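You operate a simulated robot arm through the tools that you are given. There is no shell and no other tool. Be economical: measure what you need, move in short steps, check, and stop when the job is done.

Carry out the task below with a simulated two-armed robot. There is one attempt and no reset: what you move stays moved.

## Task
Take the lid off the green-banded clear pot and lay it down on the top of the bench with the vice.

It is judged by the outcome, as a careful person would: the job done as asked, and still so three seconds after it is handed in. It fails if anything else is knocked over, pushed out of place, dropped, spilled or broken. Lids that push on must go on centred and level and be pressed home; caps that screw on are set level and turned clockwise until they are tight.

## Robot
Two 6-joint arms with three-finger grippers on one trunk, on a base that drives. Base frame: it is fixed to the floor where the robot stands at the start and does not move with it; the origin is under the middle of the robot, x ahead of it, y to its left, z up; the surface under the hand at the start is at about z = 90. Readings come in cm, rad, newtons and seconds.
The left shoulder is at the start at [4, 14.7, 137], the right one opposite. With the tool pointing down near the work surface each hand reaches from about 34 to 56 cm from the robot's upright axis, wherever it stands, measured 20 degrees to its own side. Payload 2.69 kg a hand.
Tool frame (each hand has its own): the origin (TCP) lies between the finger pads and is the grasp point; the fingertips stand 2.9 cm ahead of it; z points along the fingers, y is the line along which they close. The gripper opens to 12 cm. The gripper's body begins 7.8 cm behind the TCP.
Orientation is told as [roll, pitch, yaw] about the base's x, y, z axes, in that order, counted from this pose: with the fingers straight down and closing along the base's y, the tool's x points along the base's -x, its y along +y and its z along -z.

## Interface
- The arms move only by the tool nudge_tool. It takes "left_commands", "right_commands" or both (then of equal length, played together; a hand with none holds still); each is one flat list of numbers, 7 for each row, row after row: the shift along the tool's x, y, z in units of 100 mm (1.0 is 100 mm), then the turn, a rotation vector about the tool's x, y, z in units of 180 degrees (1.0 is 180 degrees), then the opening, from 0 (shut) to 1 (fully open). In form: [tx, ty, tz, ax, ay, az, fingers, tx, ty, tz, ax, ay, az, fingers, ...]. A call has 1 to 12 rows; each row is the pose to reach, as a shift and turn from the pose commanded when the call began, along the tool's axes at that moment. A call with a number of a shift or a turn outside -1 to 1 is refused whole. Each row takes 0.2 s and may step no farther than 5 cm and 0.15 rad from the row before; otherwise, or with a gripper value out of range, the whole call is refused. Where a pose cannot be reached the arm comes as near as it can. A force on the tool above 40 N (or 10 N above the force at the start of the call, whichever is more), or a blocked arm, ends the call early, and 0.2 s more pass. Each finger halts on what it meets, pressing with about 29 N; the grip force reading is that of the motor and also rises with nothing between the fingers. The clock runs only during rows and for 0.2 s after the last one: add rows that repeat a pose to give the fingers time. The reply holds the time, the measured pose of the TCP, the force on the tool along the base axes, the opening and the grip force, in the units named above and with some noise, with the torque about the TCP (base axes, N m) and any sound that the robot's microphone picked up.
- Cameras (640 x 400 px; columns grow to the right, rows downward): "scene" is now at [9.66, -2.56, 158.33]; the picture's right is [-0.33, -0.94, 0.00], its down [-0.69, 0.24, -0.68] and it looks along [0.64, -0.22, -0.73] (base axes); focal length 251 px, centre (320, 200). "left" rides on the left gripper at [6.3, 0, -10.4] in its tool frame; the picture's right is [0.00, 1.00, 0.00], its down [-0.83, 0.00, -0.56] and it looks along [-0.56, 0.00, 0.83] (tool axes); focal length 275 px, centre (320, 200). "right" rides on the right gripper at [6.3, 0, -10.4] in its tool frame; the picture's right is [0.00, 1.00, 0.00], its down [-0.83, 0.00, -0.56] and it looks along [-0.56, 0.00, 0.83] (tool axes); focal length 275 px, centre (320, 200). There is no depth. A picture from a camera that has moved, and an enlarged one, comes with that camera's place and axes in the base frame and with its lens.
- snapshot(camera): a new picture of that camera. It takes no simulated time.
- raise_lower(by): slides the trunk up (or, below 0, down) by that many cm; the arms and the scene camera ride with it, the base frame stays. It gives what a move gives, with no picture.
- steer(legs): drives the robot by 1 to 6 legs, each [ahead, turn to the left] in cm and rad, along the robot's own axes; the way and the turn of a leg run together, so that a leg with both is an arc; at most 150 cm and 3.142 rad a leg. The arms and the cameras ride along, it lands a little off, and it stops where it bumps. It gives what a move gives.
- turn_head(pan, tilt): turns the head with the scene camera to pan (to the left, within 1.501 rad either way) and tilt (down, from -0.506 to 1.204), counted from straight ahead of the robot. It gives what a move gives.
- enlarge(camera, box): a new picture of the part [left, top, right, bottom] of that camera's present view, enlarged. It takes no simulated time.
- job_done(): hands the job in; it is judged then, once.

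Work in short steps. Places have to be worked out from the pictures, the camera data and where the tool is seen: move nearer, look again, correct. Check each grasp and each placing, and mend what went wrong. You have 120 turns and 108 pictures in all, those below and enlarged ones among them. Open the grippers and draw the arms clear of the work before you hand the job in, unless the task says otherwise; then end with one line.

The tools are called after "Call:" as a command line: name --argument value ..., lists and objects as JSON in quotes. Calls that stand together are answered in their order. nudge_tool: Moves the arms, as the interface text tells. Its arguments: {"type":"object","properties":{"left_commands":{"type":"array"},"right_commands":{"type":"array"}},"required":[]} The other tools are called the same way: raise_lower (by) slides the trunk up or down; steer (legs) drives the base; turn_head (pan, tilt) turns the head that bears the scene camera; snapshot (camera) takes a picture; enlarge (camera, box) takes an enlarged picture of a part of a camera's view; job_done () hands the job in.

At the start:

```text
t: 0.0
left_tool_pos: [53.59, 7.97, 115.2]
left_orientation: [-0.001, -0.004, 0.001]
left_ft_force: [0.7, -0.5, -0.2]
left_moment: [0.01, -0.03, 0.01]
left_grip_width: 11.99
left_grip_force: 0.0
right_tool_pos: [44.93, -30.33, 100.08]
right_orientation: [0.0, 0.0, 0.0]
right_ft_force: [0.1, 1.3, 0.9]
right_moment: [0.03, 0.02, 0.0]
right_grip_width: 12.02
right_grip_force: 0.0
trunk travel left (down, up): [-49.7, 0.0]
robot x, y, heading: [-0.46, 0.31, 0.004]
head pan, tilt: [-0.337, 0.824]
```

scene: 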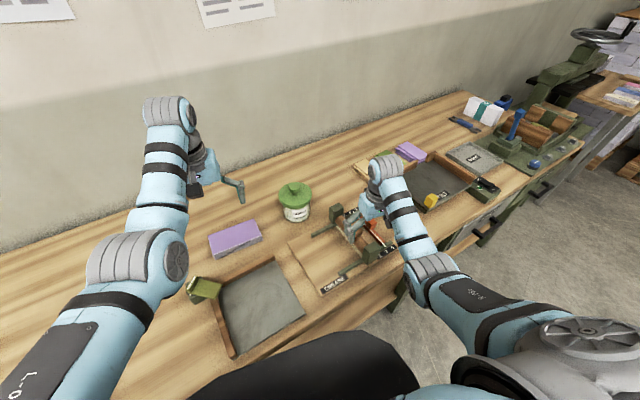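
right: 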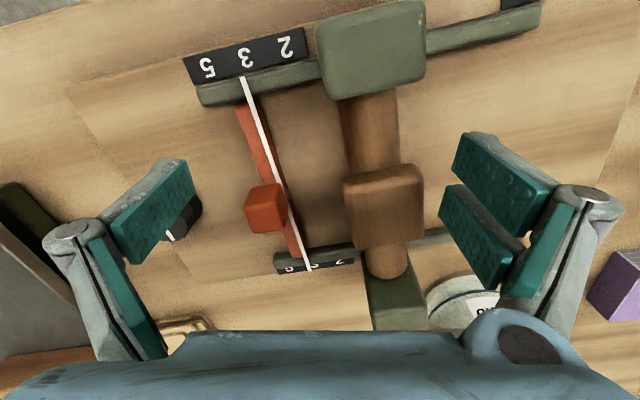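
left: 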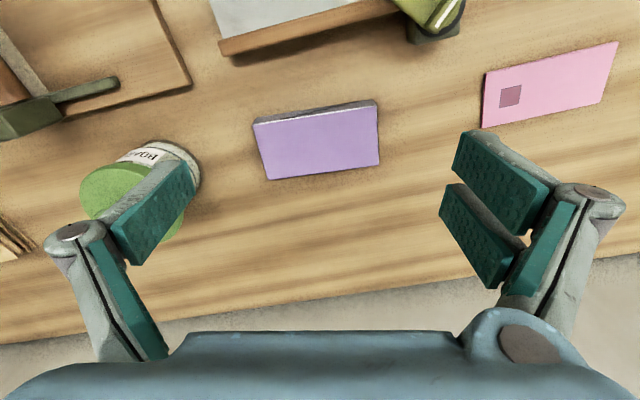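

I see a white pot with a green lid near the middle, but it may not be the green-banded clear one. I'll enlarge the pictures to find the pot and the bench with the vice.

Call:
enlarge --camera "scene" --box '[220, 140, 420, 280]'

Call:
enlarge --camera "scene" --box '[440, 0, 640, 200]'

Call:
turn_head --pan -1.2 --tilt 0.45

Call:
snapshot --camera "scene"

```text
2.86 times, centred on (320, 210) of scene
camera zoom: at [9.66, -2.56, 158.33], right [-0.33, -0.94, 0.0], down [-0.69, 0.24, -0.68], along [0.64, -0.22, -0.73], focal length 717 px, centre (320, 171)
```

zoom: 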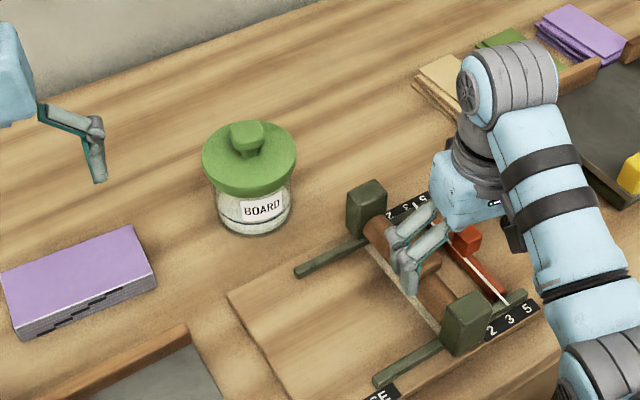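

```text
2.00 times, centred on (540, 100) of scene
camera zoom: at [9.66, -2.56, 158.33], right [-0.33, -0.94, 0.0], down [-0.69, 0.24, -0.68], along [0.64, -0.22, -0.73], focal length 502 px, centre (-120, 400)
```

zoom: 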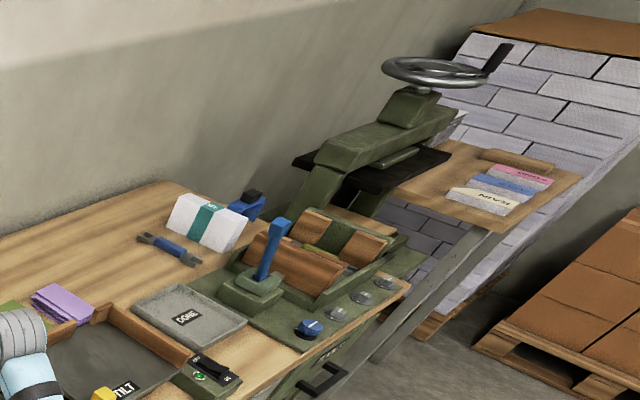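

```text
t: 1.2
left_tool_pos: [53.79, 7.9, 115.17]
left_orientation: [0.0, -0.003, 0.002]
left_ft_force: [0.1, 0.3, 0.5]
left_moment: [-0.02, 0.0, -0.01]
left_grip_width: 12.02
left_grip_force: 0.0
right_tool_pos: [44.95, -30.44, 99.96]
right_orientation: [0.001, -0.001, -0.001]
right_ft_force: [-0.3, -0.7, 0.6]
right_moment: [-0.03, 0.01, -0.02]
right_grip_width: 12.01
right_grip_force: 0.1
trunk travel left (down, up): [-49.7, 0.0]
robot x, y, heading: [-0.01, -0.19, 0.003]
head pan, tilt: [-1.201, 0.45]
```

```text
102 pictures are left
camera scene: at [5.49, -8.5, 161.57], right [-0.93, -0.36, 0.0], down [-0.16, 0.41, -0.9], along [0.33, -0.84, -0.44], focal length 251 px, centre (320, 200)
```

scene: 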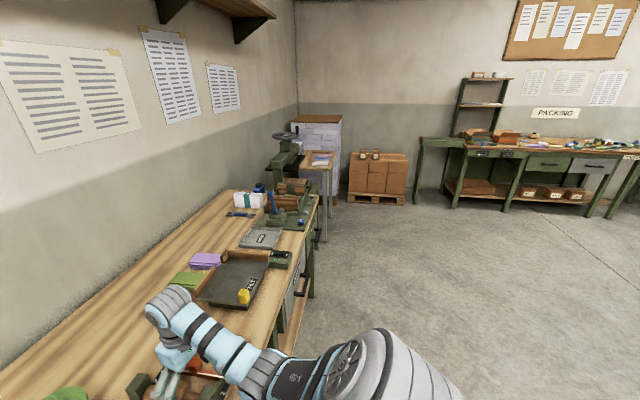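

The pot marked BOARD has clear glass under a green lid. No vice here yet, so I look the other way and around.

Call:
enlarge --camera "scene" --box '[400, 60, 640, 220]'

Call:
turn_head --pan 1.2 --tilt 0.45

Call:
snapshot --camera "scene"

```text
2.50 times, centred on (520, 140) of scene
camera zoom: at [5.49, -8.5, 161.57], right [-0.93, -0.36, 0.0], down [-0.16, 0.41, -0.9], along [0.33, -0.84, -0.44], focal length 628 px, centre (-180, 350)
```

zoom: 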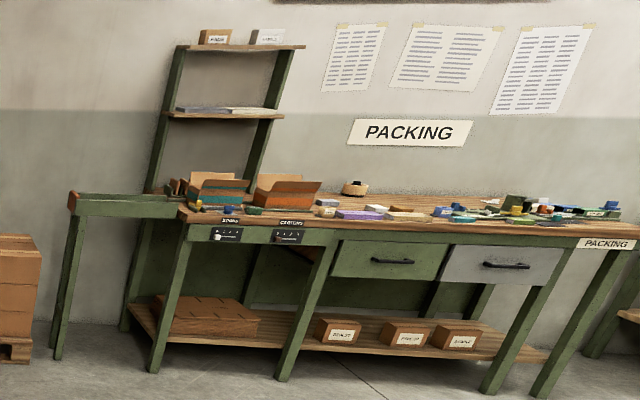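

```text
t: 3.4
left_tool_pos: [53.65, 7.9, 115.09]
left_orientation: [0.0, -0.002, 0.0]
left_ft_force: [0.6, 0.3, 0.6]
left_moment: [0.02, -0.02, 0.02]
left_grip_width: 12.01
left_grip_force: 0.0
right_tool_pos: [44.99, -30.32, 99.96]
right_orientation: [0.0, 0.0, 0.0]
right_ft_force: [0.3, 0.3, 1.0]
right_moment: [0.02, 0.03, 0.02]
right_grip_width: 11.96
right_grip_force: 0.0
trunk travel left (down, up): [-49.7, 0.0]
robot x, y, heading: [-0.11, 0.42, 0.001]
head pan, tilt: [1.201, 0.45]
```

```text
100 pictures are left
camera scene: at [5.49, 8.63, 161.57], right [0.93, -0.36, 0.0], down [-0.16, -0.41, -0.9], along [0.33, 0.84, -0.44], focal length 251 px, centre (320, 200)
```

scene: 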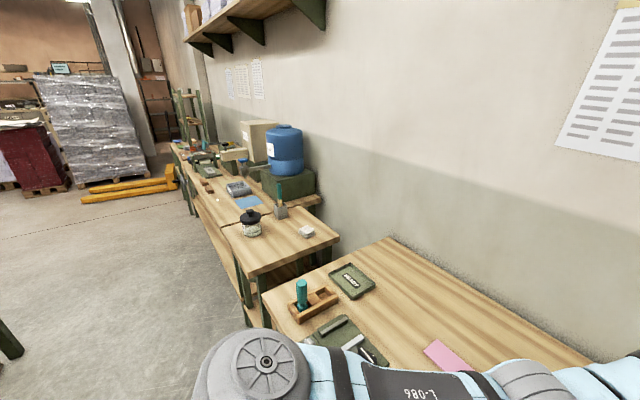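

There's another pot, black-lidded, on a further bench to the left. I enlarge it and look for a vice.

Call:
enlarge --camera "scene" --box '[160, 80, 360, 280]'

Call:
turn_head --pan 1.5 --tilt 0.2

Call:
snapshot --camera "scene"

```text
2.00 times, centred on (260, 180) of scene
camera zoom: at [5.49, 8.63, 161.57], right [0.93, -0.36, 0.0], down [-0.16, -0.41, -0.9], along [0.33, 0.84, -0.44], focal length 502 px, centre (440, 240)
```

zoom: 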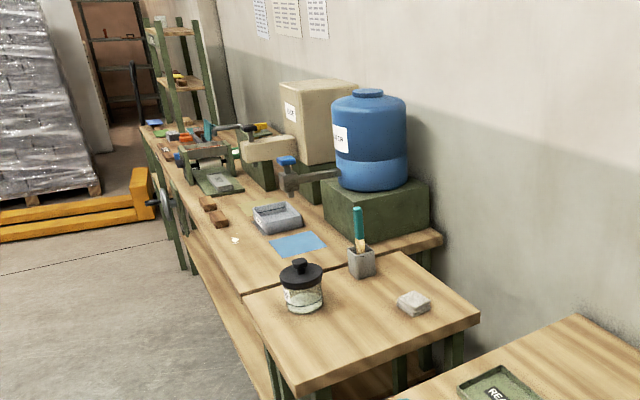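

```text
t: 4.2
left_tool_pos: [53.72, 7.81, 115.06]
left_orientation: [-0.001, -0.003, 0.002]
left_ft_force: [0.2, -0.4, 0.3]
left_moment: [-0.01, 0.04, -0.01]
left_grip_width: 11.99
left_grip_force: 0.1
right_tool_pos: [44.99, -30.45, 100.02]
right_orientation: [0.002, 0.0, 0.001]
right_ft_force: [0.0, 0.8, -0.1]
right_moment: [0.0, 0.01, 0.02]
right_grip_width: 12.01
right_grip_force: 0.0
trunk travel left (down, up): [-49.7, 0.0]
robot x, y, heading: [0.27, 0.11, -0.0]
head pan, tilt: [1.499, 0.201]
```

```text
98 pictures are left
camera scene: at [2.83, 9.36, 163.89], right [1.0, -0.07, 0.0], down [-0.01, -0.2, -0.98], along [0.07, 0.98, -0.2], focal length 251 px, centre (320, 200)
```

scene: 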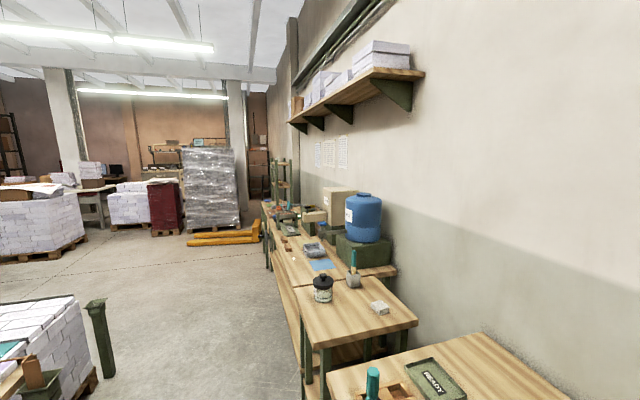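

I zoom in hard on the black-lidded pot and the left bench behind it.

Call:
enlarge --camera "scene" --box '[300, 260, 348, 308]'

Call:
enlarge --camera "scene" --box '[240, 180, 360, 280]'

Call:
enlarge --camera "left" --box '[60, 120, 220, 250]'

```text
8.33 times, centred on (324, 284) of scene
camera zoom: at [2.83, 9.36, 163.89], right [1.0, -0.07, 0.0], down [-0.01, -0.2, -0.98], along [0.07, 0.98, -0.2], focal length 2092 px, centre (287, -500)
```

zoom: 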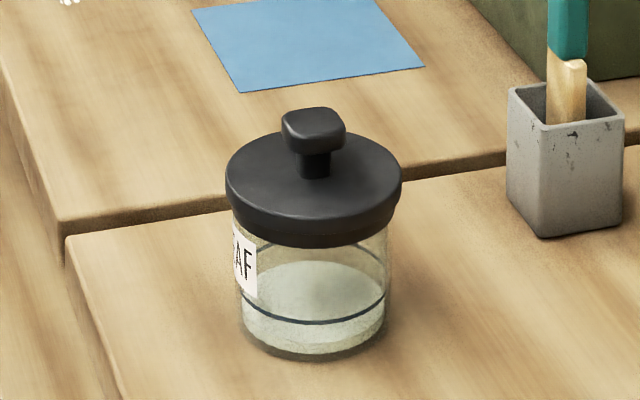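

```text
4.00 times, centred on (300, 230) of scene
camera zoom: at [2.83, 9.36, 163.89], right [1.0, -0.07, 0.0], down [-0.01, -0.2, -0.98], along [0.07, 0.98, -0.2], focal length 1004 px, centre (400, 80)
```

zoom: 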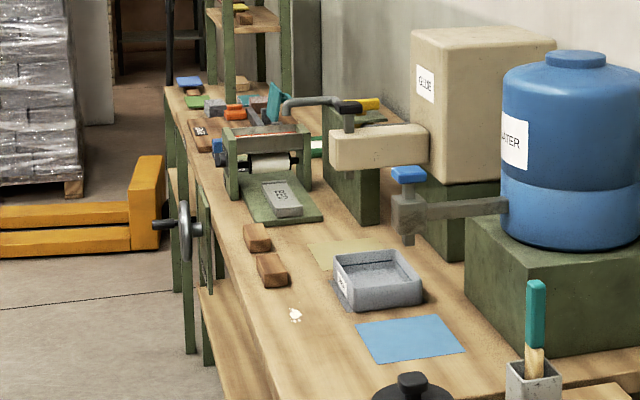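

```text
3.08 times, centred on (140, 185) of left
camera zoom: at [47.2, 7.91, 125.54], right [0.0, 1.0, 0.0], down [0.83, 0.0, 0.56], along [0.56, 0.0, -0.83], focal length 847 px, centre (874, 246)
```

zoom: 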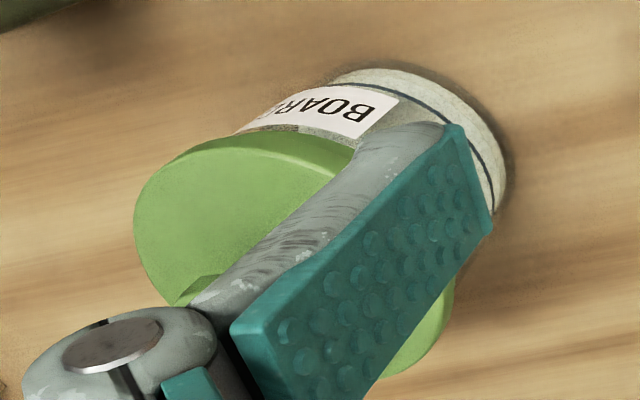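

The pots are glass, one green-lidded (BOARD) and one black-lidded (…AF). Before choosing I want to see the rest of the room for the vice, so I lift both hands and then back off.

Call:
nudge_tool --left_commands '[0, 0, -0.4, 0, 0, 0, 1, 0, 0, -0.8, 0, 0, 0, 1, 0, 0, -0.8, 0, 0, 0, 1, 0, 0, -0.8, 0, 0, 0, 1]' --right_commands '[0, 0, -0.4, 0, 0, 0, 1, 0, 0, -0.8, 0, 0, 0, 1, 0, 0, -1, 0, 0, 0, 1, 0, 0, -1, 0, 0, 0, 1]'

Call:
steer --legs '[[-45, 0]]'

Call:
turn_head --pan 0 --tilt 0.5

Call:
snapshot --camera "scene"

```text
t: 5.2
left_tool_pos: [54.53, 7.64, 123.28]
left_orientation: [-0.001, -0.002, 0.001]
left_ft_force: [0.5, -0.3, -0.4]
left_moment: [0.05, -0.01, -0.01]
left_grip_width: 12.0
left_grip_force: 0.1
left hand out of reach, approached as far as the arm can: row 1, 2, 3, 4
right_tool_pos: [49.71, -31.66, 106.07]
right_orientation: [-0.001, 0.0, -0.001]
right_ft_force: [0.7, -0.6, -0.7]
right_moment: [-0.04, 0.02, -0.01]
right_grip_width: 11.99
right_grip_force: 0.2
right hand out of reach, approached as far as the arm can: row 1, 2, 3, 4
trunk travel left (down, up): [-49.7, 0.0]
robot x, y, heading: [-0.08, -0.16, -0.005]
head pan, tilt: [1.499, 0.201]
```

```text
t: 7.9
left_tool_pos: [10.0, 7.56, 123.23]
left_orientation: [0.002, 0.0, -0.001]
left_ft_force: [0.7, -0.2, -0.2]
left_moment: [0.0, 0.04, -0.02]
left_grip_width: 12.01
left_grip_force: 0.0
right_tool_pos: [5.0, -31.57, 105.85]
right_orientation: [0.001, 0.005, -0.003]
right_ft_force: [0.7, -0.1, 0.0]
right_moment: [0.03, 0.03, -0.02]
right_grip_width: 11.99
right_grip_force: 0.0
trunk travel left (down, up): [-49.7, 0.0]
robot x, y, heading: [-44.87, -0.03, 0.004]
head pan, tilt: [1.499, 0.201]
```

```text
t: 9.5
left_tool_pos: [9.67, 7.57, 123.27]
left_orientation: [0.0, -0.003, -0.003]
left_ft_force: [-0.4, 0.1, -0.3]
left_moment: [0.0, 0.01, -0.02]
left_grip_width: 11.99
left_grip_force: 0.2
right_tool_pos: [4.8, -31.64, 105.83]
right_orientation: [0.0, 0.001, -0.001]
right_ft_force: [-0.2, 0.5, 0.1]
right_moment: [0.0, 0.0, -0.01]
right_grip_width: 12.0
right_grip_force: 0.0
trunk travel left (down, up): [-49.7, 0.0]
robot x, y, heading: [-44.9, -0.19, -0.001]
head pan, tilt: [0.0, 0.499]
```

```text
94 pictures are left
camera scene: at [-33.66, 0.09, 161.13], right [0.0, -1.0, 0.0], down [-0.48, 0.0, -0.88], along [0.88, 0.0, -0.48], focal length 251 px, centre (320, 200)
```

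scene: 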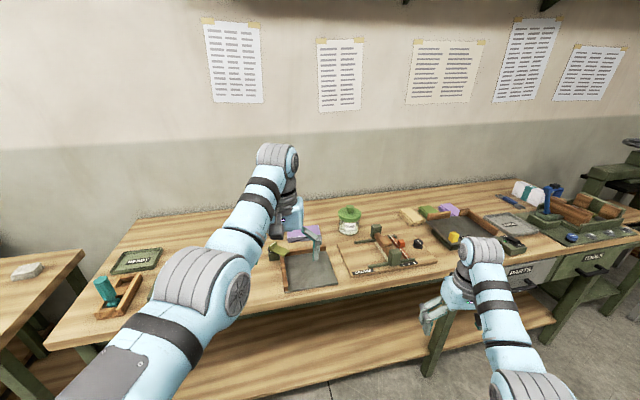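

The main bench holds no vice. I look right and left from here, level.

Call:
turn_head --pan -1.5 --tilt 0.25

Call:
snapshot --camera "scene"

Call:
turn_head --pan 1.5 --tilt 0.25

Call:
snapshot --camera "scene"

Call:
enlarge --camera "scene" --box '[240, 150, 400, 310]'

```text
t: 11.1
left_tool_pos: [9.77, 7.65, 123.31]
left_orientation: [0.001, -0.004, 0.0]
left_ft_force: [0.1, 0.2, 0.3]
left_moment: [0.0, -0.04, 0.0]
left_grip_width: 11.99
left_grip_force: 0.0
right_tool_pos: [4.75, -31.79, 106.04]
right_orientation: [0.0, -0.002, -0.002]
right_ft_force: [-0.2, -0.1, 0.2]
right_moment: [-0.01, 0.02, -0.01]
right_grip_width: 11.99
right_grip_force: 0.0
trunk travel left (down, up): [-49.7, 0.0]
robot x, y, heading: [-44.97, 0.04, -0.001]
head pan, tilt: [-1.499, 0.25]
```

```text
93 pictures are left
camera scene: at [-42.07, -9.23, 163.44], right [-1.0, -0.07, 0.0], down [-0.02, 0.25, -0.97], along [0.07, -0.97, -0.25], focal length 251 px, centre (320, 200)
```

scene: 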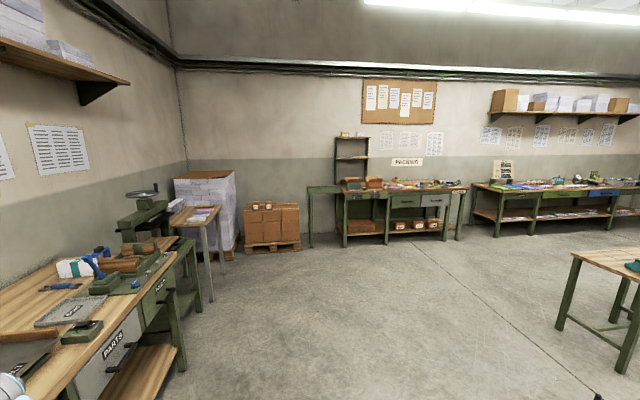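

```text
t: 13.7
left_tool_pos: [9.72, 7.69, 123.1]
left_orientation: [0.001, -0.003, -0.002]
left_ft_force: [0.3, -0.3, 0.8]
left_moment: [0.0, 0.0, -0.03]
left_grip_width: 11.98
left_grip_force: 0.0
right_tool_pos: [4.83, -31.64, 105.92]
right_orientation: [0.001, -0.001, -0.001]
right_ft_force: [-0.4, -0.2, -0.3]
right_moment: [-0.02, -0.03, -0.01]
right_grip_width: 12.0
right_grip_force: 0.1
trunk travel left (down, up): [-49.7, 0.0]
robot x, y, heading: [-45.08, 0.16, 0.0]
head pan, tilt: [1.499, 0.25]
```

```text
92 pictures are left
camera scene: at [-42.05, 9.4, 163.44], right [1.0, -0.07, 0.0], down [-0.02, -0.25, -0.97], along [0.07, 0.97, -0.25], focal length 251 px, centre (320, 200)
```

scene: 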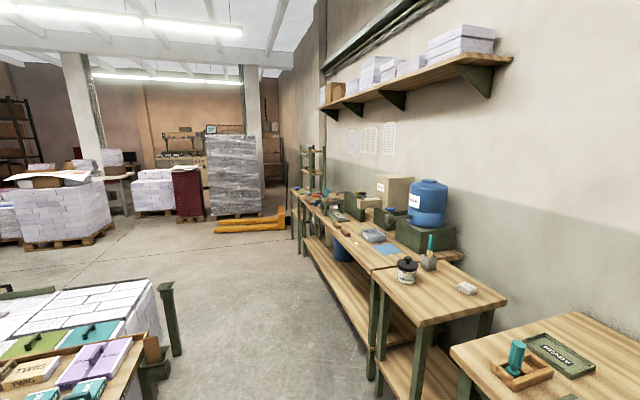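

```text
2.50 times, centred on (320, 230) of scene
camera zoom: at [-42.05, 9.4, 163.44], right [1.0, -0.07, 0.0], down [-0.02, -0.25, -0.97], along [0.07, 0.97, -0.25], focal length 628 px, centre (320, 125)
```

zoom: 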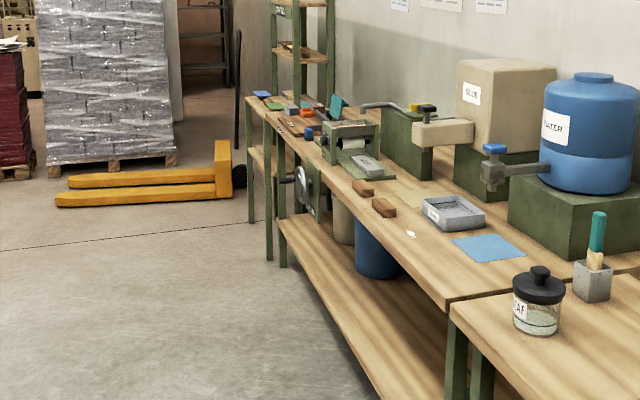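

Still no vice. I turn the base right a bit (open floor there) and look behind.

Call:
steer --legs '[[0, -0.9]]'

Call:
turn_head --pan -1.5 --tilt 0.3

Call:
snapshot --camera "scene"

```text
t: 16.4
left_tool_pos: [-4.85, -37.81, 123.35]
left_orientation: [0.0, -0.003, -0.896]
left_ft_force: [0.1, 0.1, -0.6]
left_moment: [0.01, 0.01, 0.01]
left_grip_width: 12.02
left_grip_force: 0.0
right_tool_pos: [-38.59, -58.53, 105.93]
right_orientation: [-0.001, 0.0, -0.898]
right_ft_force: [0.6, 0.7, 0.1]
right_moment: [0.03, 0.03, 0.03]
right_grip_width: 12.01
right_grip_force: 0.0
trunk travel left (down, up): [-49.7, 0.0]
robot x, y, heading: [-44.92, 0.04, -0.899]
head pan, tilt: [1.499, 0.25]
```

```text
t: 19.0
left_tool_pos: [-5.0, -37.75, 123.26]
left_orientation: [0.001, -0.005, -0.895]
left_ft_force: [0.0, -0.5, -0.8]
left_moment: [-0.01, -0.01, 0.01]
left_grip_width: 11.95
left_grip_force: 0.0
right_tool_pos: [-38.63, -58.48, 106.06]
right_orientation: [0.0, 0.001, -0.897]
right_ft_force: [0.5, 0.7, 0.1]
right_moment: [0.02, 0.0, 0.0]
right_grip_width: 12.02
right_grip_force: 0.0
trunk travel left (down, up): [-49.7, 0.0]
robot x, y, heading: [-44.9, 0.37, -0.9]
head pan, tilt: [-1.499, 0.3]
```

```text
90 pictures are left
camera scene: at [-50.38, -7.83, 162.97], right [-0.68, 0.73, 0.0], down [0.22, 0.2, -0.96], along [-0.7, -0.65, -0.3], focal length 251 px, centre (320, 200)
```

scene: 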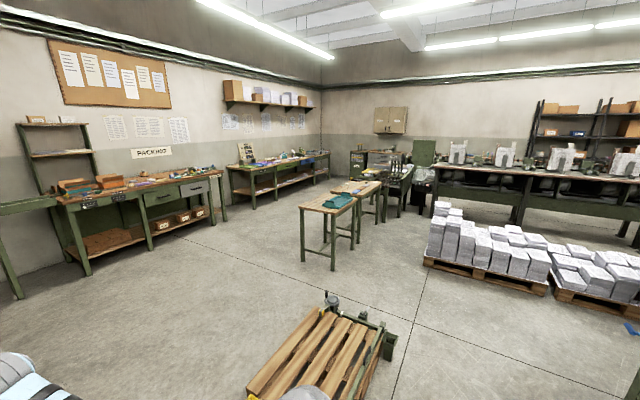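

Call:
enlarge --camera "scene" --box '[220, 130, 460, 250]'

Call:
enlarge --camera "scene" --box '[240, 270, 420, 400]'

Call:
steer --legs '[[0, -1.1]]'

Call:
snapshot --camera "scene"

```text
2.67 times, centred on (340, 190) of scene
camera zoom: at [-50.38, -7.83, 162.97], right [-0.68, 0.73, 0.0], down [0.22, 0.2, -0.96], along [-0.7, -0.65, -0.3], focal length 670 px, centre (267, 227)
```

zoom: 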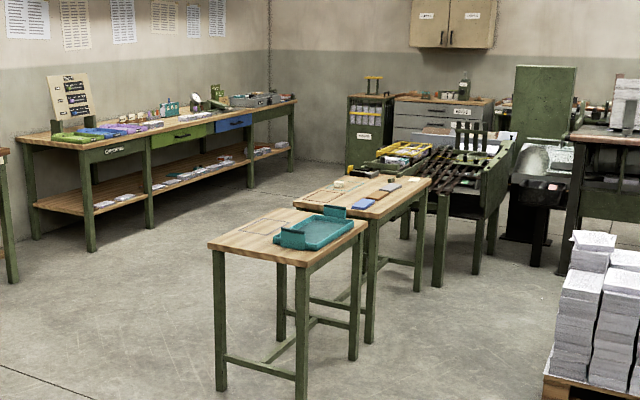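

```text
3.08 times, centred on (330, 335) of scene
camera zoom: at [-50.38, -7.83, 162.97], right [-0.68, 0.73, 0.0], down [0.22, 0.2, -0.96], along [-0.7, -0.65, -0.3], focal length 772 px, centre (289, -215)
```

zoom: 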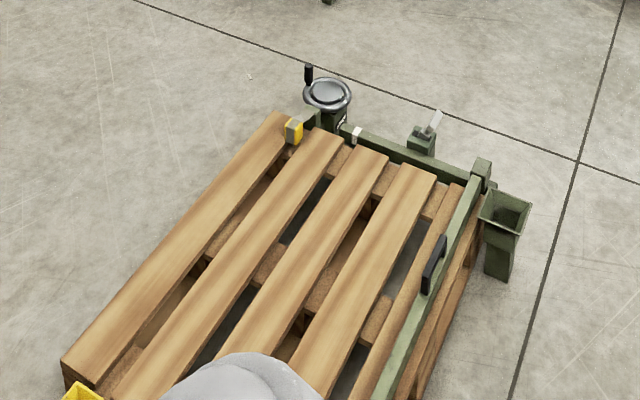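

```text
t: 22.2
left_tool_pos: [-60.25, -52.83, 123.29]
left_orientation: [-0.001, -0.003, -1.994]
left_ft_force: [-0.3, 0.0, 0.4]
left_moment: [0.0, 0.01, -0.04]
left_grip_width: 11.98
left_grip_force: 0.0
right_tool_pos: [-94.3, -32.25, 105.97]
right_orientation: [-0.001, 0.0, -1.995]
right_ft_force: [-0.1, -0.5, -0.8]
right_moment: [-0.01, 0.03, -0.05]
right_grip_width: 12.0
right_grip_force: 0.0
trunk travel left (down, up): [-49.7, 0.0]
robot x, y, heading: [-44.92, 0.01, -1.993]
head pan, tilt: [-1.499, 0.3]
```

```text
87 pictures are left
camera scene: at [-54.32, 1.44, 162.97], right [0.35, 0.94, 0.0], down [0.28, -0.1, -0.96], along [-0.9, 0.33, -0.3], focal length 251 px, centre (320, 200)
```

scene: 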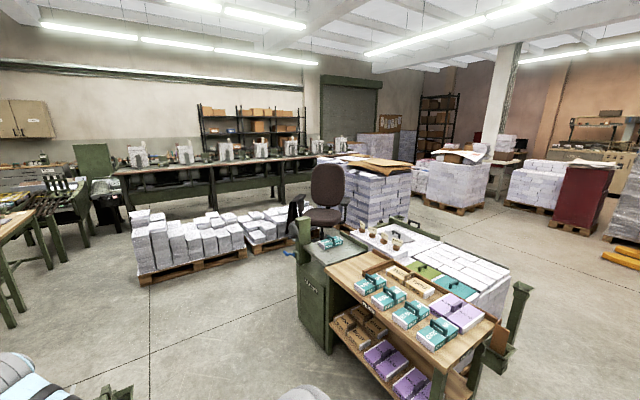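

No vice behind in plain view; the handwheel on the front of the left bench could be one. I turn to face left and drive along there for a closer look.

Call:
steer --legs '[[0, 1.993], [0, 1.57], [70, 0]]'

Call:
turn_head --pan -0.4 --tilt 0.4

Call:
snapshot --camera "scene"

Call:
enlarge --camera "scene" --box '[240, 120, 400, 280]'

```text
t: 34.5
left_tool_pos: [-49.52, 123.94, 123.4]
left_orientation: [0.0, -0.005, 1.547]
left_ft_force: [-0.3, 0.2, -0.5]
left_moment: [0.04, 0.01, 0.04]
left_grip_width: 12.0
left_grip_force: 0.0
right_tool_pos: [-10.4, 118.31, 106.02]
right_orientation: [0.001, -0.003, 1.547]
right_ft_force: [-1.1, 0.7, 0.4]
right_moment: [-0.01, -0.02, 0.04]
right_grip_width: 11.97
right_grip_force: 0.0
trunk travel left (down, up): [-49.7, 0.0]
robot x, y, heading: [-43.42, 69.49, 1.545]
head pan, tilt: [-1.499, 0.3]
```

```text
t: 35.9
left_tool_pos: [-49.64, 124.27, 123.34]
left_orientation: [-0.001, -0.003, 1.547]
left_ft_force: [0.0, 0.1, 0.9]
left_moment: [-0.08, 0.02, 0.01]
left_grip_width: 12.01
left_grip_force: 0.0
right_tool_pos: [-10.37, 118.43, 105.98]
right_orientation: [0.001, 0.0, 1.546]
right_ft_force: [-0.5, -0.1, 0.6]
right_moment: [-0.01, 0.01, -0.01]
right_grip_width: 12.02
right_grip_force: 0.1
trunk travel left (down, up): [-49.7, 0.0]
robot x, y, heading: [-43.2, 69.31, 1.548]
head pan, tilt: [-0.4, 0.4]
```

```text
86 pictures are left
camera scene: at [-39.25, 80.02, 162.04], right [0.91, -0.41, 0.0], down [-0.16, -0.35, -0.92], along [0.38, 0.84, -0.39], focal length 251 px, centre (320, 200)
```

scene: 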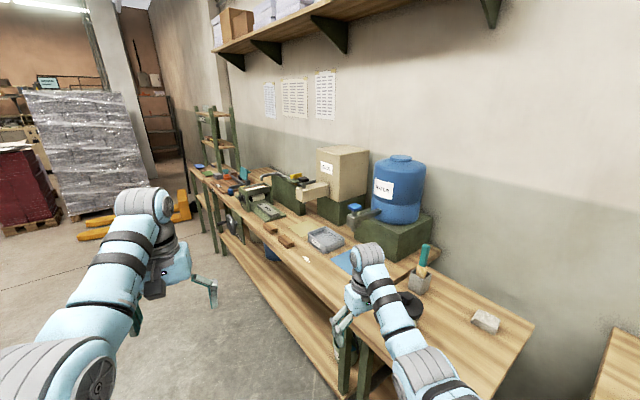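

```text
2.50 times, centred on (320, 200) of scene
camera zoom: at [-39.25, 80.02, 162.04], right [0.91, -0.41, 0.0], down [-0.16, -0.35, -0.92], along [0.38, 0.84, -0.39], focal length 628 px, centre (320, 200)
```

zoom: 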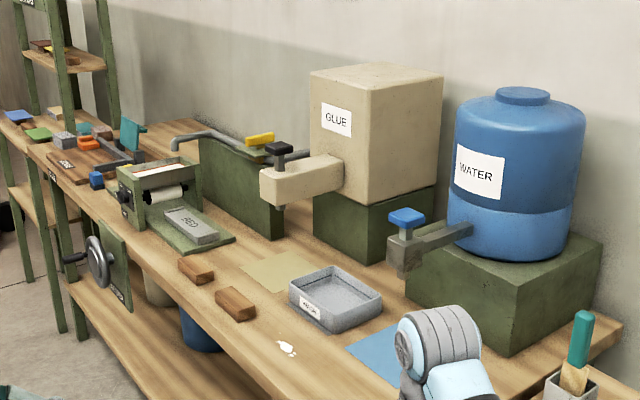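

I zoom on the far end of this bench and on the pot behind the right arm.

Call:
enlarge --camera "scene" --box '[185, 150, 295, 250]'

Call:
snapshot --camera "right"

```text
4.00 times, centred on (240, 200) of scene
camera zoom: at [-39.25, 80.02, 162.04], right [0.91, -0.41, 0.0], down [-0.16, -0.35, -0.92], along [0.38, 0.84, -0.39], focal length 1004 px, centre (640, 200)
```

zoom: 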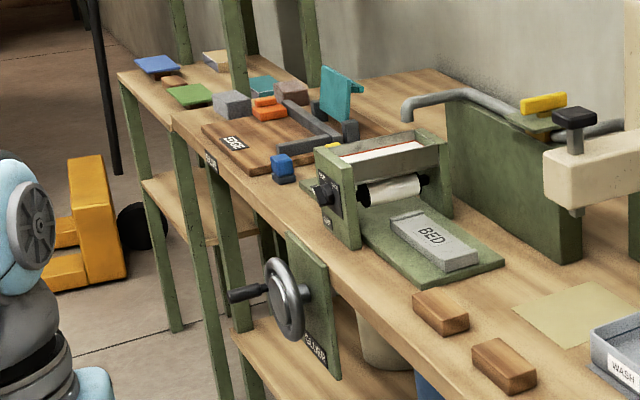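

```text
83 pictures are left
camera right: at [-10.48, 112.12, 116.43], right [-1.0, 0.02, 0.0], down [0.02, 0.83, 0.56], along [0.01, 0.56, -0.83], focal length 275 px, centre (320, 200)
```

right: 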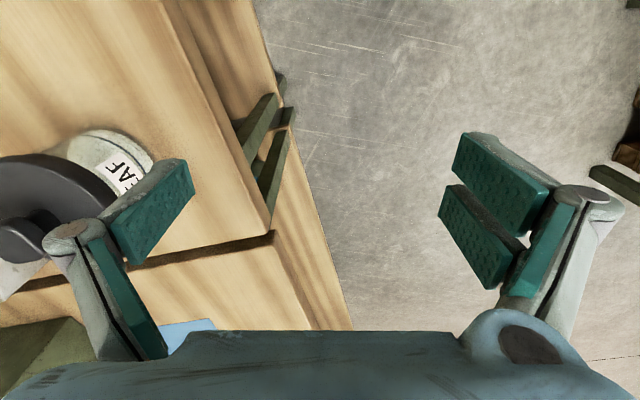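

No vice jaws here. I go back and along to the right end of the main bench, to look at the device with the wooden jaws and blue lever.

Call:
steer --legs '[[-70, 0], [0, -1.57], [0, -1.545], [60, 0]]'

Call:
turn_head --pan 0.5 --tilt 0.45

Call:
snapshot --camera "scene"

```text
t: 49.3
left_tool_pos: [-44.37, -88.53, 123.86]
left_orientation: [0.017, 0.023, -1.68]
left_ft_force: [-1.4, 0.7, 1.1]
left_moment: [-0.09, -0.05, 0.03]
left_grip_width: 12.02
left_grip_force: 0.1
right_tool_pos: [-82.22, -77.96, 105.9]
right_orientation: [0.002, -0.005, -1.676]
right_ft_force: [-1.0, 0.9, -0.1]
right_moment: [-0.08, -0.08, -0.02]
right_grip_width: 12.0
right_grip_force: 0.2
trunk travel left (down, up): [-49.7, 0.0]
robot x, y, heading: [-41.65, -33.07, -1.824]
head pan, tilt: [-0.4, 0.4]
stopped in leg 4: the robot was blocked; the commanded pose is now the measured one
```

```text
t: 50.5
left_tool_pos: [-43.28, -89.52, 123.34]
left_orientation: [0.008, 0.031, -1.679]
left_ft_force: [-0.2, 0.4, -0.1]
left_moment: [0.0, -0.01, 0.03]
left_grip_width: 11.99
left_grip_force: 0.0
right_tool_pos: [-81.33, -78.74, 105.78]
right_orientation: [-0.006, 0.0, -1.678]
right_ft_force: [-0.8, -0.8, -0.1]
right_moment: [0.03, 0.01, 0.02]
right_grip_width: 12.01
right_grip_force: 0.0
trunk travel left (down, up): [-49.7, 0.0]
robot x, y, heading: [-41.19, -33.45, -1.824]
head pan, tilt: [0.499, 0.45]
```

```text
82 pictures are left
camera scene: at [-39.77, -43.96, 161.57], right [-0.97, -0.24, 0.0], down [-0.11, 0.42, -0.9], along [0.22, -0.87, -0.44], focal length 251 px, centre (320, 200)
```

scene: 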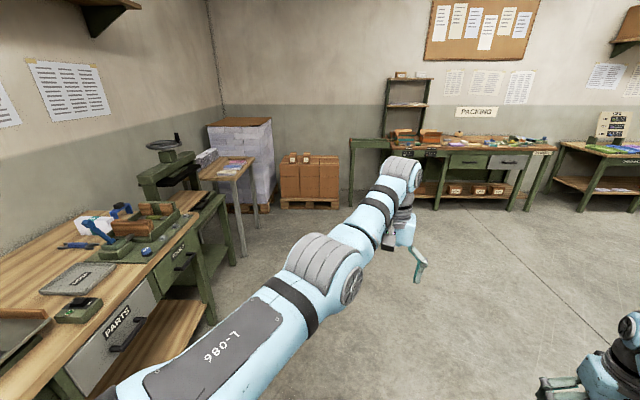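

The base was blocked by something on the right-front. I look down on that side before moving.

Call:
enlarge --camera "scene" --box '[10, 120, 270, 320]'

Call:
turn_head --pan -0.4 --tilt 1.0

Call:
snapshot --camera "scene"

Call:
turn_head --pan 0.6 --tilt 1.1

Call:
snapshot --camera "scene"

```text
2.00 times, centred on (140, 220) of scene
camera zoom: at [-39.77, -43.96, 161.57], right [-0.97, -0.24, 0.0], down [-0.11, 0.42, -0.9], along [0.22, -0.87, -0.44], focal length 502 px, centre (680, 160)
```

zoom: 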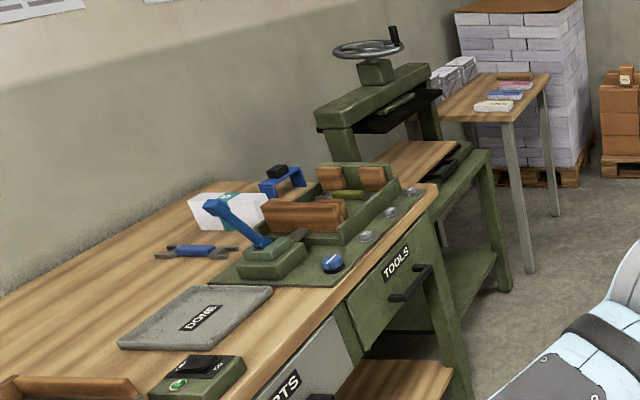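

```text
t: 51.7
left_tool_pos: [-43.28, -89.45, 123.41]
left_orientation: [0.007, 0.031, -1.679]
left_ft_force: [-0.4, -0.3, -0.3]
left_moment: [0.0, -0.01, -0.02]
left_grip_width: 12.0
left_grip_force: 0.0
right_tool_pos: [-81.39, -78.68, 105.88]
right_orientation: [-0.007, -0.001, -1.676]
right_ft_force: [0.7, 0.5, 0.0]
right_moment: [-0.02, -0.03, 0.02]
right_grip_width: 12.01
right_grip_force: 0.1
trunk travel left (down, up): [-49.7, 0.0]
robot x, y, heading: [-41.54, -32.86, -1.822]
head pan, tilt: [-0.4, 1.0]
```

```text
80 pictures are left
camera scene: at [-46.23, -40.56, 157.02], right [-0.8, 0.61, 0.0], down [0.51, 0.67, -0.54], along [-0.33, -0.43, -0.84], focal length 251 px, centre (320, 200)
```

scene: 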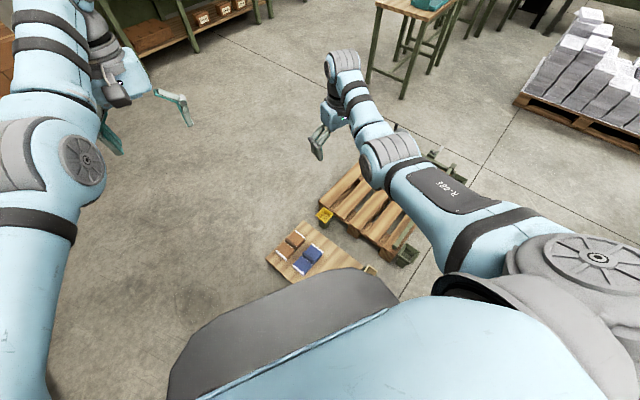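

```text
t: 53.0
left_tool_pos: [-43.29, -89.59, 123.42]
left_orientation: [0.009, 0.029, -1.68]
left_ft_force: [0.3, -0.3, -0.4]
left_moment: [0.03, 0.0, 0.02]
left_grip_width: 11.98
left_grip_force: 0.1
right_tool_pos: [-81.28, -78.66, 105.82]
right_orientation: [-0.008, -0.001, -1.679]
right_ft_force: [0.2, 0.1, -0.4]
right_moment: [-0.01, 0.03, 0.0]
right_grip_width: 12.0
right_grip_force: 0.1
trunk travel left (down, up): [-49.7, 0.0]
robot x, y, heading: [-41.42, -33.39, -1.82]
head pan, tilt: [0.6, 1.1]
```

```text
79 pictures are left
camera scene: at [-39.9, -40.92, 156.36], right [-0.94, -0.34, 0.0], down [-0.3, 0.84, -0.45], along [0.16, -0.43, -0.89], focal length 251 px, centre (320, 200)
```

scene: 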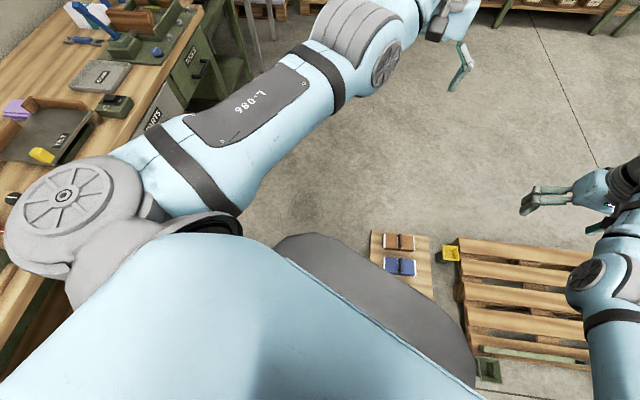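

I bumped a low plank/pallet corner on the floor; I back away from it the way I came. Then I look harder at the candidate device and the rest of the room.

Call:
steer --legs '[[-12, 0], [0, 0.6]]'

Call:
turn_head --pan 0.5 --tilt 0.5

Call:
snapshot --camera "scene"

Call:
turn_head --pan -1.3 --tilt 0.9

Call:
snapshot --camera "scene"

```text
t: 55.9
left_tool_pos: [-8.31, -68.89, 123.32]
left_orientation: [0.01, 0.032, -1.079]
left_ft_force: [-0.2, 0.4, 0.3]
left_moment: [0.01, 0.02, -0.01]
left_grip_width: 12.0
left_grip_force: 0.1
right_tool_pos: [-45.75, -81.5, 105.91]
right_orientation: [-0.007, 0.001, -1.077]
right_ft_force: [0.7, -0.7, -1.0]
right_moment: [-0.01, 0.01, 0.03]
right_grip_width: 12.02
right_grip_force: 0.1
trunk travel left (down, up): [-49.7, 0.0]
robot x, y, heading: [-39.16, -21.45, -1.217]
head pan, tilt: [0.6, 1.1]
```

```text
t: 56.9
left_tool_pos: [-8.21, -69.01, 123.29]
left_orientation: [0.01, 0.031, -1.078]
left_ft_force: [-0.1, 0.6, 0.2]
left_moment: [0.02, -0.01, 0.02]
left_grip_width: 12.01
left_grip_force: 0.0
right_tool_pos: [-45.8, -81.54, 105.87]
right_orientation: [-0.006, -0.002, -1.076]
right_ft_force: [0.1, 0.4, -0.1]
right_moment: [-0.01, 0.0, -0.01]
right_grip_width: 11.99
right_grip_force: 0.0
trunk travel left (down, up): [-49.7, 0.0]
robot x, y, heading: [-38.81, -21.44, -1.224]
head pan, tilt: [0.499, 0.499]
```

```text
78 pictures are left
camera scene: at [-31.02, -29.35, 161.12], right [-0.66, -0.75, 0.0], down [-0.36, 0.32, -0.88], along [0.66, -0.58, -0.48], focal length 251 px, centre (320, 200)
```

scene: 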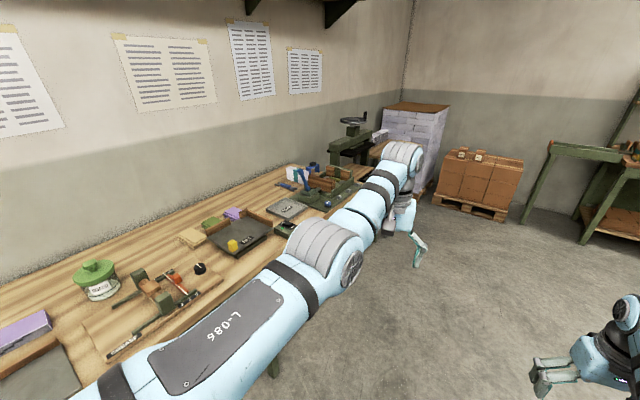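

```text
t: 58.7
left_tool_pos: [-8.23, -69.0, 123.47]
left_orientation: [0.009, 0.031, -1.079]
left_ft_force: [0.4, -0.7, 0.7]
left_moment: [0.04, 0.0, -0.01]
left_grip_width: 12.0
left_grip_force: 0.1
right_tool_pos: [-45.64, -81.53, 105.88]
right_orientation: [-0.008, 0.001, -1.078]
right_ft_force: [-0.2, 0.4, -0.8]
right_moment: [0.01, 0.01, 0.01]
right_grip_width: 12.0
right_grip_force: 0.0
trunk travel left (down, up): [-49.7, 0.0]
robot x, y, heading: [-38.96, -21.34, -1.222]
head pan, tilt: [-1.3, 0.901]
```

```text
77 pictures are left
camera scene: at [-44.01, -27.73, 157.74], right [-0.58, 0.81, 0.0], down [0.64, 0.46, -0.62], along [-0.51, -0.36, -0.78], focal length 251 px, centre (320, 200)
```

scene: 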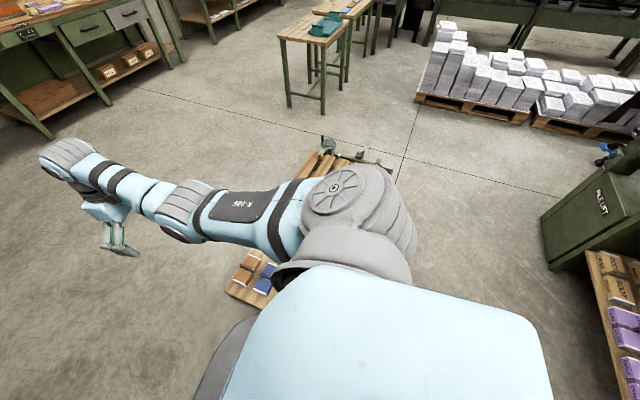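

Behind-right there's a green cabinet with a blue device. I zoom on it and on the device at the right end of the main bench.

Call:
turn_head --pan -1.5 --tilt 0.5

Call:
snapshot --camera "scene"

Call:
enlarge --camera "scene" --box '[400, 80, 640, 280]'

Call:
enlarge --camera "scene" --box '[160, 60, 420, 200]'

```text
t: 59.5
left_tool_pos: [-8.17, -69.02, 123.32]
left_orientation: [0.008, 0.032, -1.08]
left_ft_force: [0.1, 0.6, -0.3]
left_moment: [0.0, 0.01, 0.07]
left_grip_width: 12.02
left_grip_force: 0.0
right_tool_pos: [-45.68, -81.51, 105.94]
right_orientation: [-0.006, 0.0, -1.077]
right_ft_force: [0.3, -0.8, -0.6]
right_moment: [0.0, 0.0, 0.01]
right_grip_width: 12.03
right_grip_force: 0.2
trunk travel left (down, up): [-49.7, 0.0]
robot x, y, heading: [-38.93, -21.56, -1.223]
head pan, tilt: [-1.499, 0.499]
```

```text
76 pictures are left
camera scene: at [-46.16, -27.06, 161.12], right [-0.41, 0.91, 0.0], down [0.44, 0.2, -0.88], along [-0.8, -0.36, -0.48], focal length 251 px, centre (320, 200)
```

scene: 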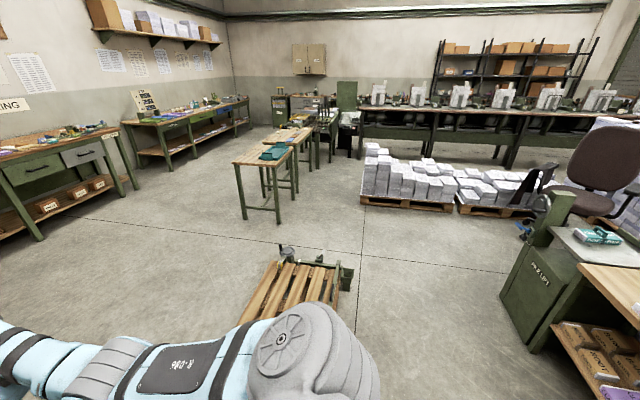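

```text
2.00 times, centred on (520, 180) of scene
camera zoom: at [-46.16, -27.06, 161.12], right [-0.41, 0.91, 0.0], down [0.44, 0.2, -0.88], along [-0.8, -0.36, -0.48], focal length 502 px, centre (-80, 240)
```

zoom: 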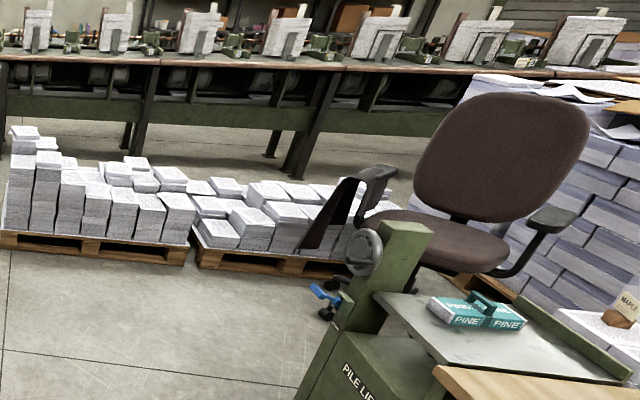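

```text
2.46 times, centred on (290, 130) of scene
camera zoom: at [-46.16, -27.06, 161.12], right [-0.41, 0.91, 0.0], down [0.44, 0.2, -0.88], along [-0.8, -0.36, -0.48], focal length 618 px, centre (394, 372)
```

zoom: 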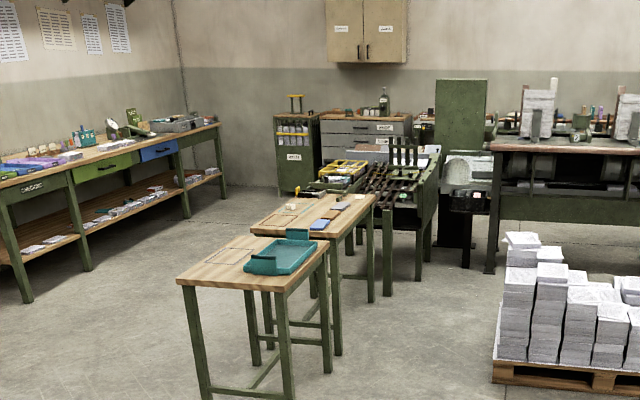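

No other vice anywhere; the only jawed device is at the right end of the main bench. I drive a little closer to verify what it is.

Call:
steer --legs '[[0, 0.25], [40, 0]]'

Call:
turn_head --pan 0.3 --tilt 0.5

Call:
snapshot --camera "scene"

```text
t: 62.9
left_tool_pos: [24.88, -92.92, 123.51]
left_orientation: [0.007, 0.028, -0.828]
left_ft_force: [-0.2, 0.2, -0.5]
left_moment: [-0.01, -0.01, 0.02]
left_grip_width: 12.0
left_grip_force: 0.1
right_tool_pos: [-8.25, -114.36, 105.95]
right_orientation: [-0.005, -0.003, -0.827]
right_ft_force: [-0.1, -0.3, 0.5]
right_moment: [-0.02, 0.0, -0.03]
right_grip_width: 12.02
right_grip_force: 0.1
trunk travel left (down, up): [-49.7, 0.0]
robot x, y, heading: [-15.78, -54.41, -0.978]
head pan, tilt: [-1.499, 0.499]
```

```text
t: 64.7
left_tool_pos: [25.09, -93.2, 123.48]
left_orientation: [0.007, 0.031, -0.83]
left_ft_force: [-0.5, -0.1, -0.5]
left_moment: [0.0, -0.02, 0.01]
left_grip_width: 12.01
left_grip_force: 0.0
right_tool_pos: [-8.08, -114.68, 105.72]
right_orientation: [-0.007, 0.0, -0.828]
right_ft_force: [0.0, -0.8, 0.0]
right_moment: [-0.03, -0.01, -0.01]
right_grip_width: 12.02
right_grip_force: 0.1
trunk travel left (down, up): [-49.7, 0.0]
robot x, y, heading: [-15.93, -54.65, -0.974]
head pan, tilt: [0.3, 0.499]
```

```text
73 pictures are left
camera scene: at [-7.71, -61.95, 161.12], right [-0.62, -0.78, 0.0], down [-0.37, 0.3, -0.88], along [0.69, -0.55, -0.48], focal length 251 px, centre (320, 200)
```

scene: 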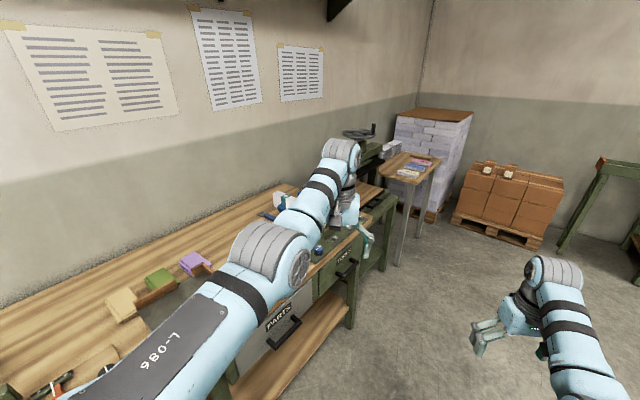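

The arm blocks the view; its own camera hangs nearby, so I check that, then turn left to clear the scene camera's view.

Call:
steer --legs '[[0, 0.55]]'

Call:
turn_head --pan -0.3 --tilt 0.6

Call:
snapshot --camera "scene"

Call:
snapshot --camera "right"

```text
t: 66.6
left_tool_pos: [39.13, -66.13, 123.31]
left_orientation: [0.01, 0.032, -0.282]
left_ft_force: [-0.5, -0.1, 0.5]
left_moment: [0.01, -0.01, -0.03]
left_grip_width: 12.02
left_grip_force: 0.0
right_tool_pos: [21.85, -101.8, 105.77]
right_orientation: [-0.004, -0.001, -0.279]
right_ft_force: [-0.1, -0.7, 0.4]
right_moment: [0.06, 0.01, 0.0]
right_grip_width: 12.0
right_grip_force: 0.0
trunk travel left (down, up): [-49.7, 0.0]
robot x, y, heading: [-16.32, -54.93, -0.429]
head pan, tilt: [0.3, 0.499]
```

```text
t: 67.6
left_tool_pos: [39.11, -66.15, 123.38]
left_orientation: [0.009, 0.031, -0.282]
left_ft_force: [-0.4, 0.4, 0.7]
left_moment: [0.04, -0.03, 0.01]
left_grip_width: 12.0
left_grip_force: 0.1
right_tool_pos: [21.91, -101.76, 106.04]
right_orientation: [-0.008, 0.0, -0.28]
right_ft_force: [-0.1, -0.1, -0.7]
right_moment: [0.0, 0.01, -0.02]
right_grip_width: 12.01
right_grip_force: 0.0
trunk travel left (down, up): [-49.7, 0.0]
robot x, y, heading: [-16.06, -54.58, -0.422]
head pan, tilt: [-0.3, 0.6]
```

```text
72 pictures are left
camera scene: at [-7.49, -61.25, 160.22], right [-0.66, -0.75, 0.0], down [-0.42, 0.37, -0.83], along [0.62, -0.55, -0.56], focal length 251 px, centre (320, 200)
```

scene: 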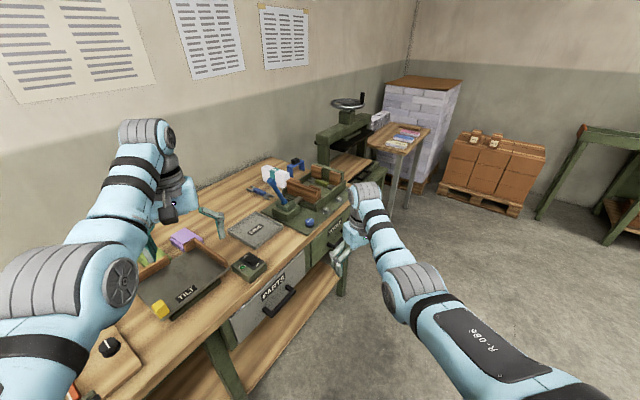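

```text
71 pictures are left
camera right: at [15.91, -99.84, 116.32], right [0.27, 0.96, -0.01], down [0.8, -0.22, 0.56], along [0.53, -0.16, -0.83], focal length 275 px, centre (320, 200)
```

right: 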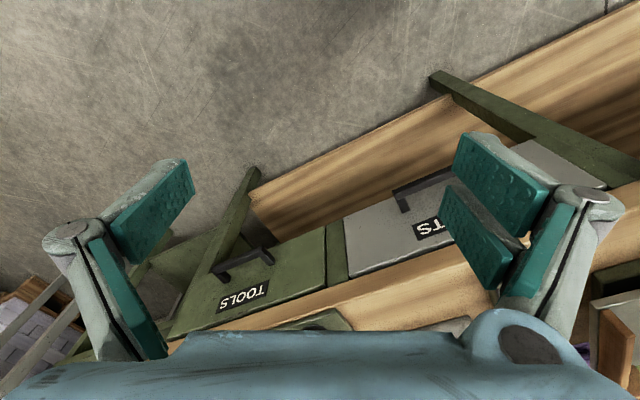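

Call:
enlarge --camera "scene" --box '[230, 145, 370, 265]'

```text
3.33 times, centred on (300, 205) of scene
camera zoom: at [-7.49, -61.25, 160.22], right [-0.66, -0.75, 0.0], down [-0.42, 0.37, -0.83], along [0.62, -0.55, -0.56], focal length 837 px, centre (387, 183)
```

zoom: 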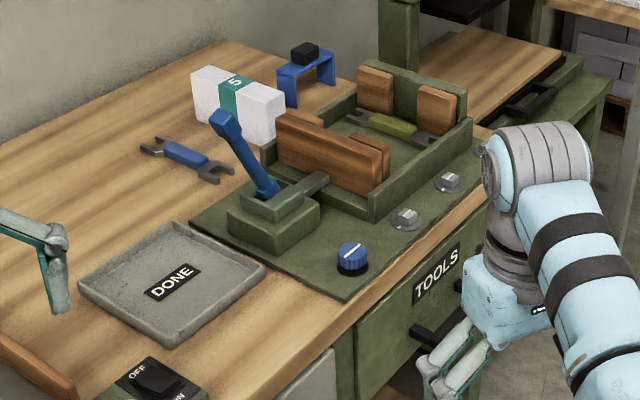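

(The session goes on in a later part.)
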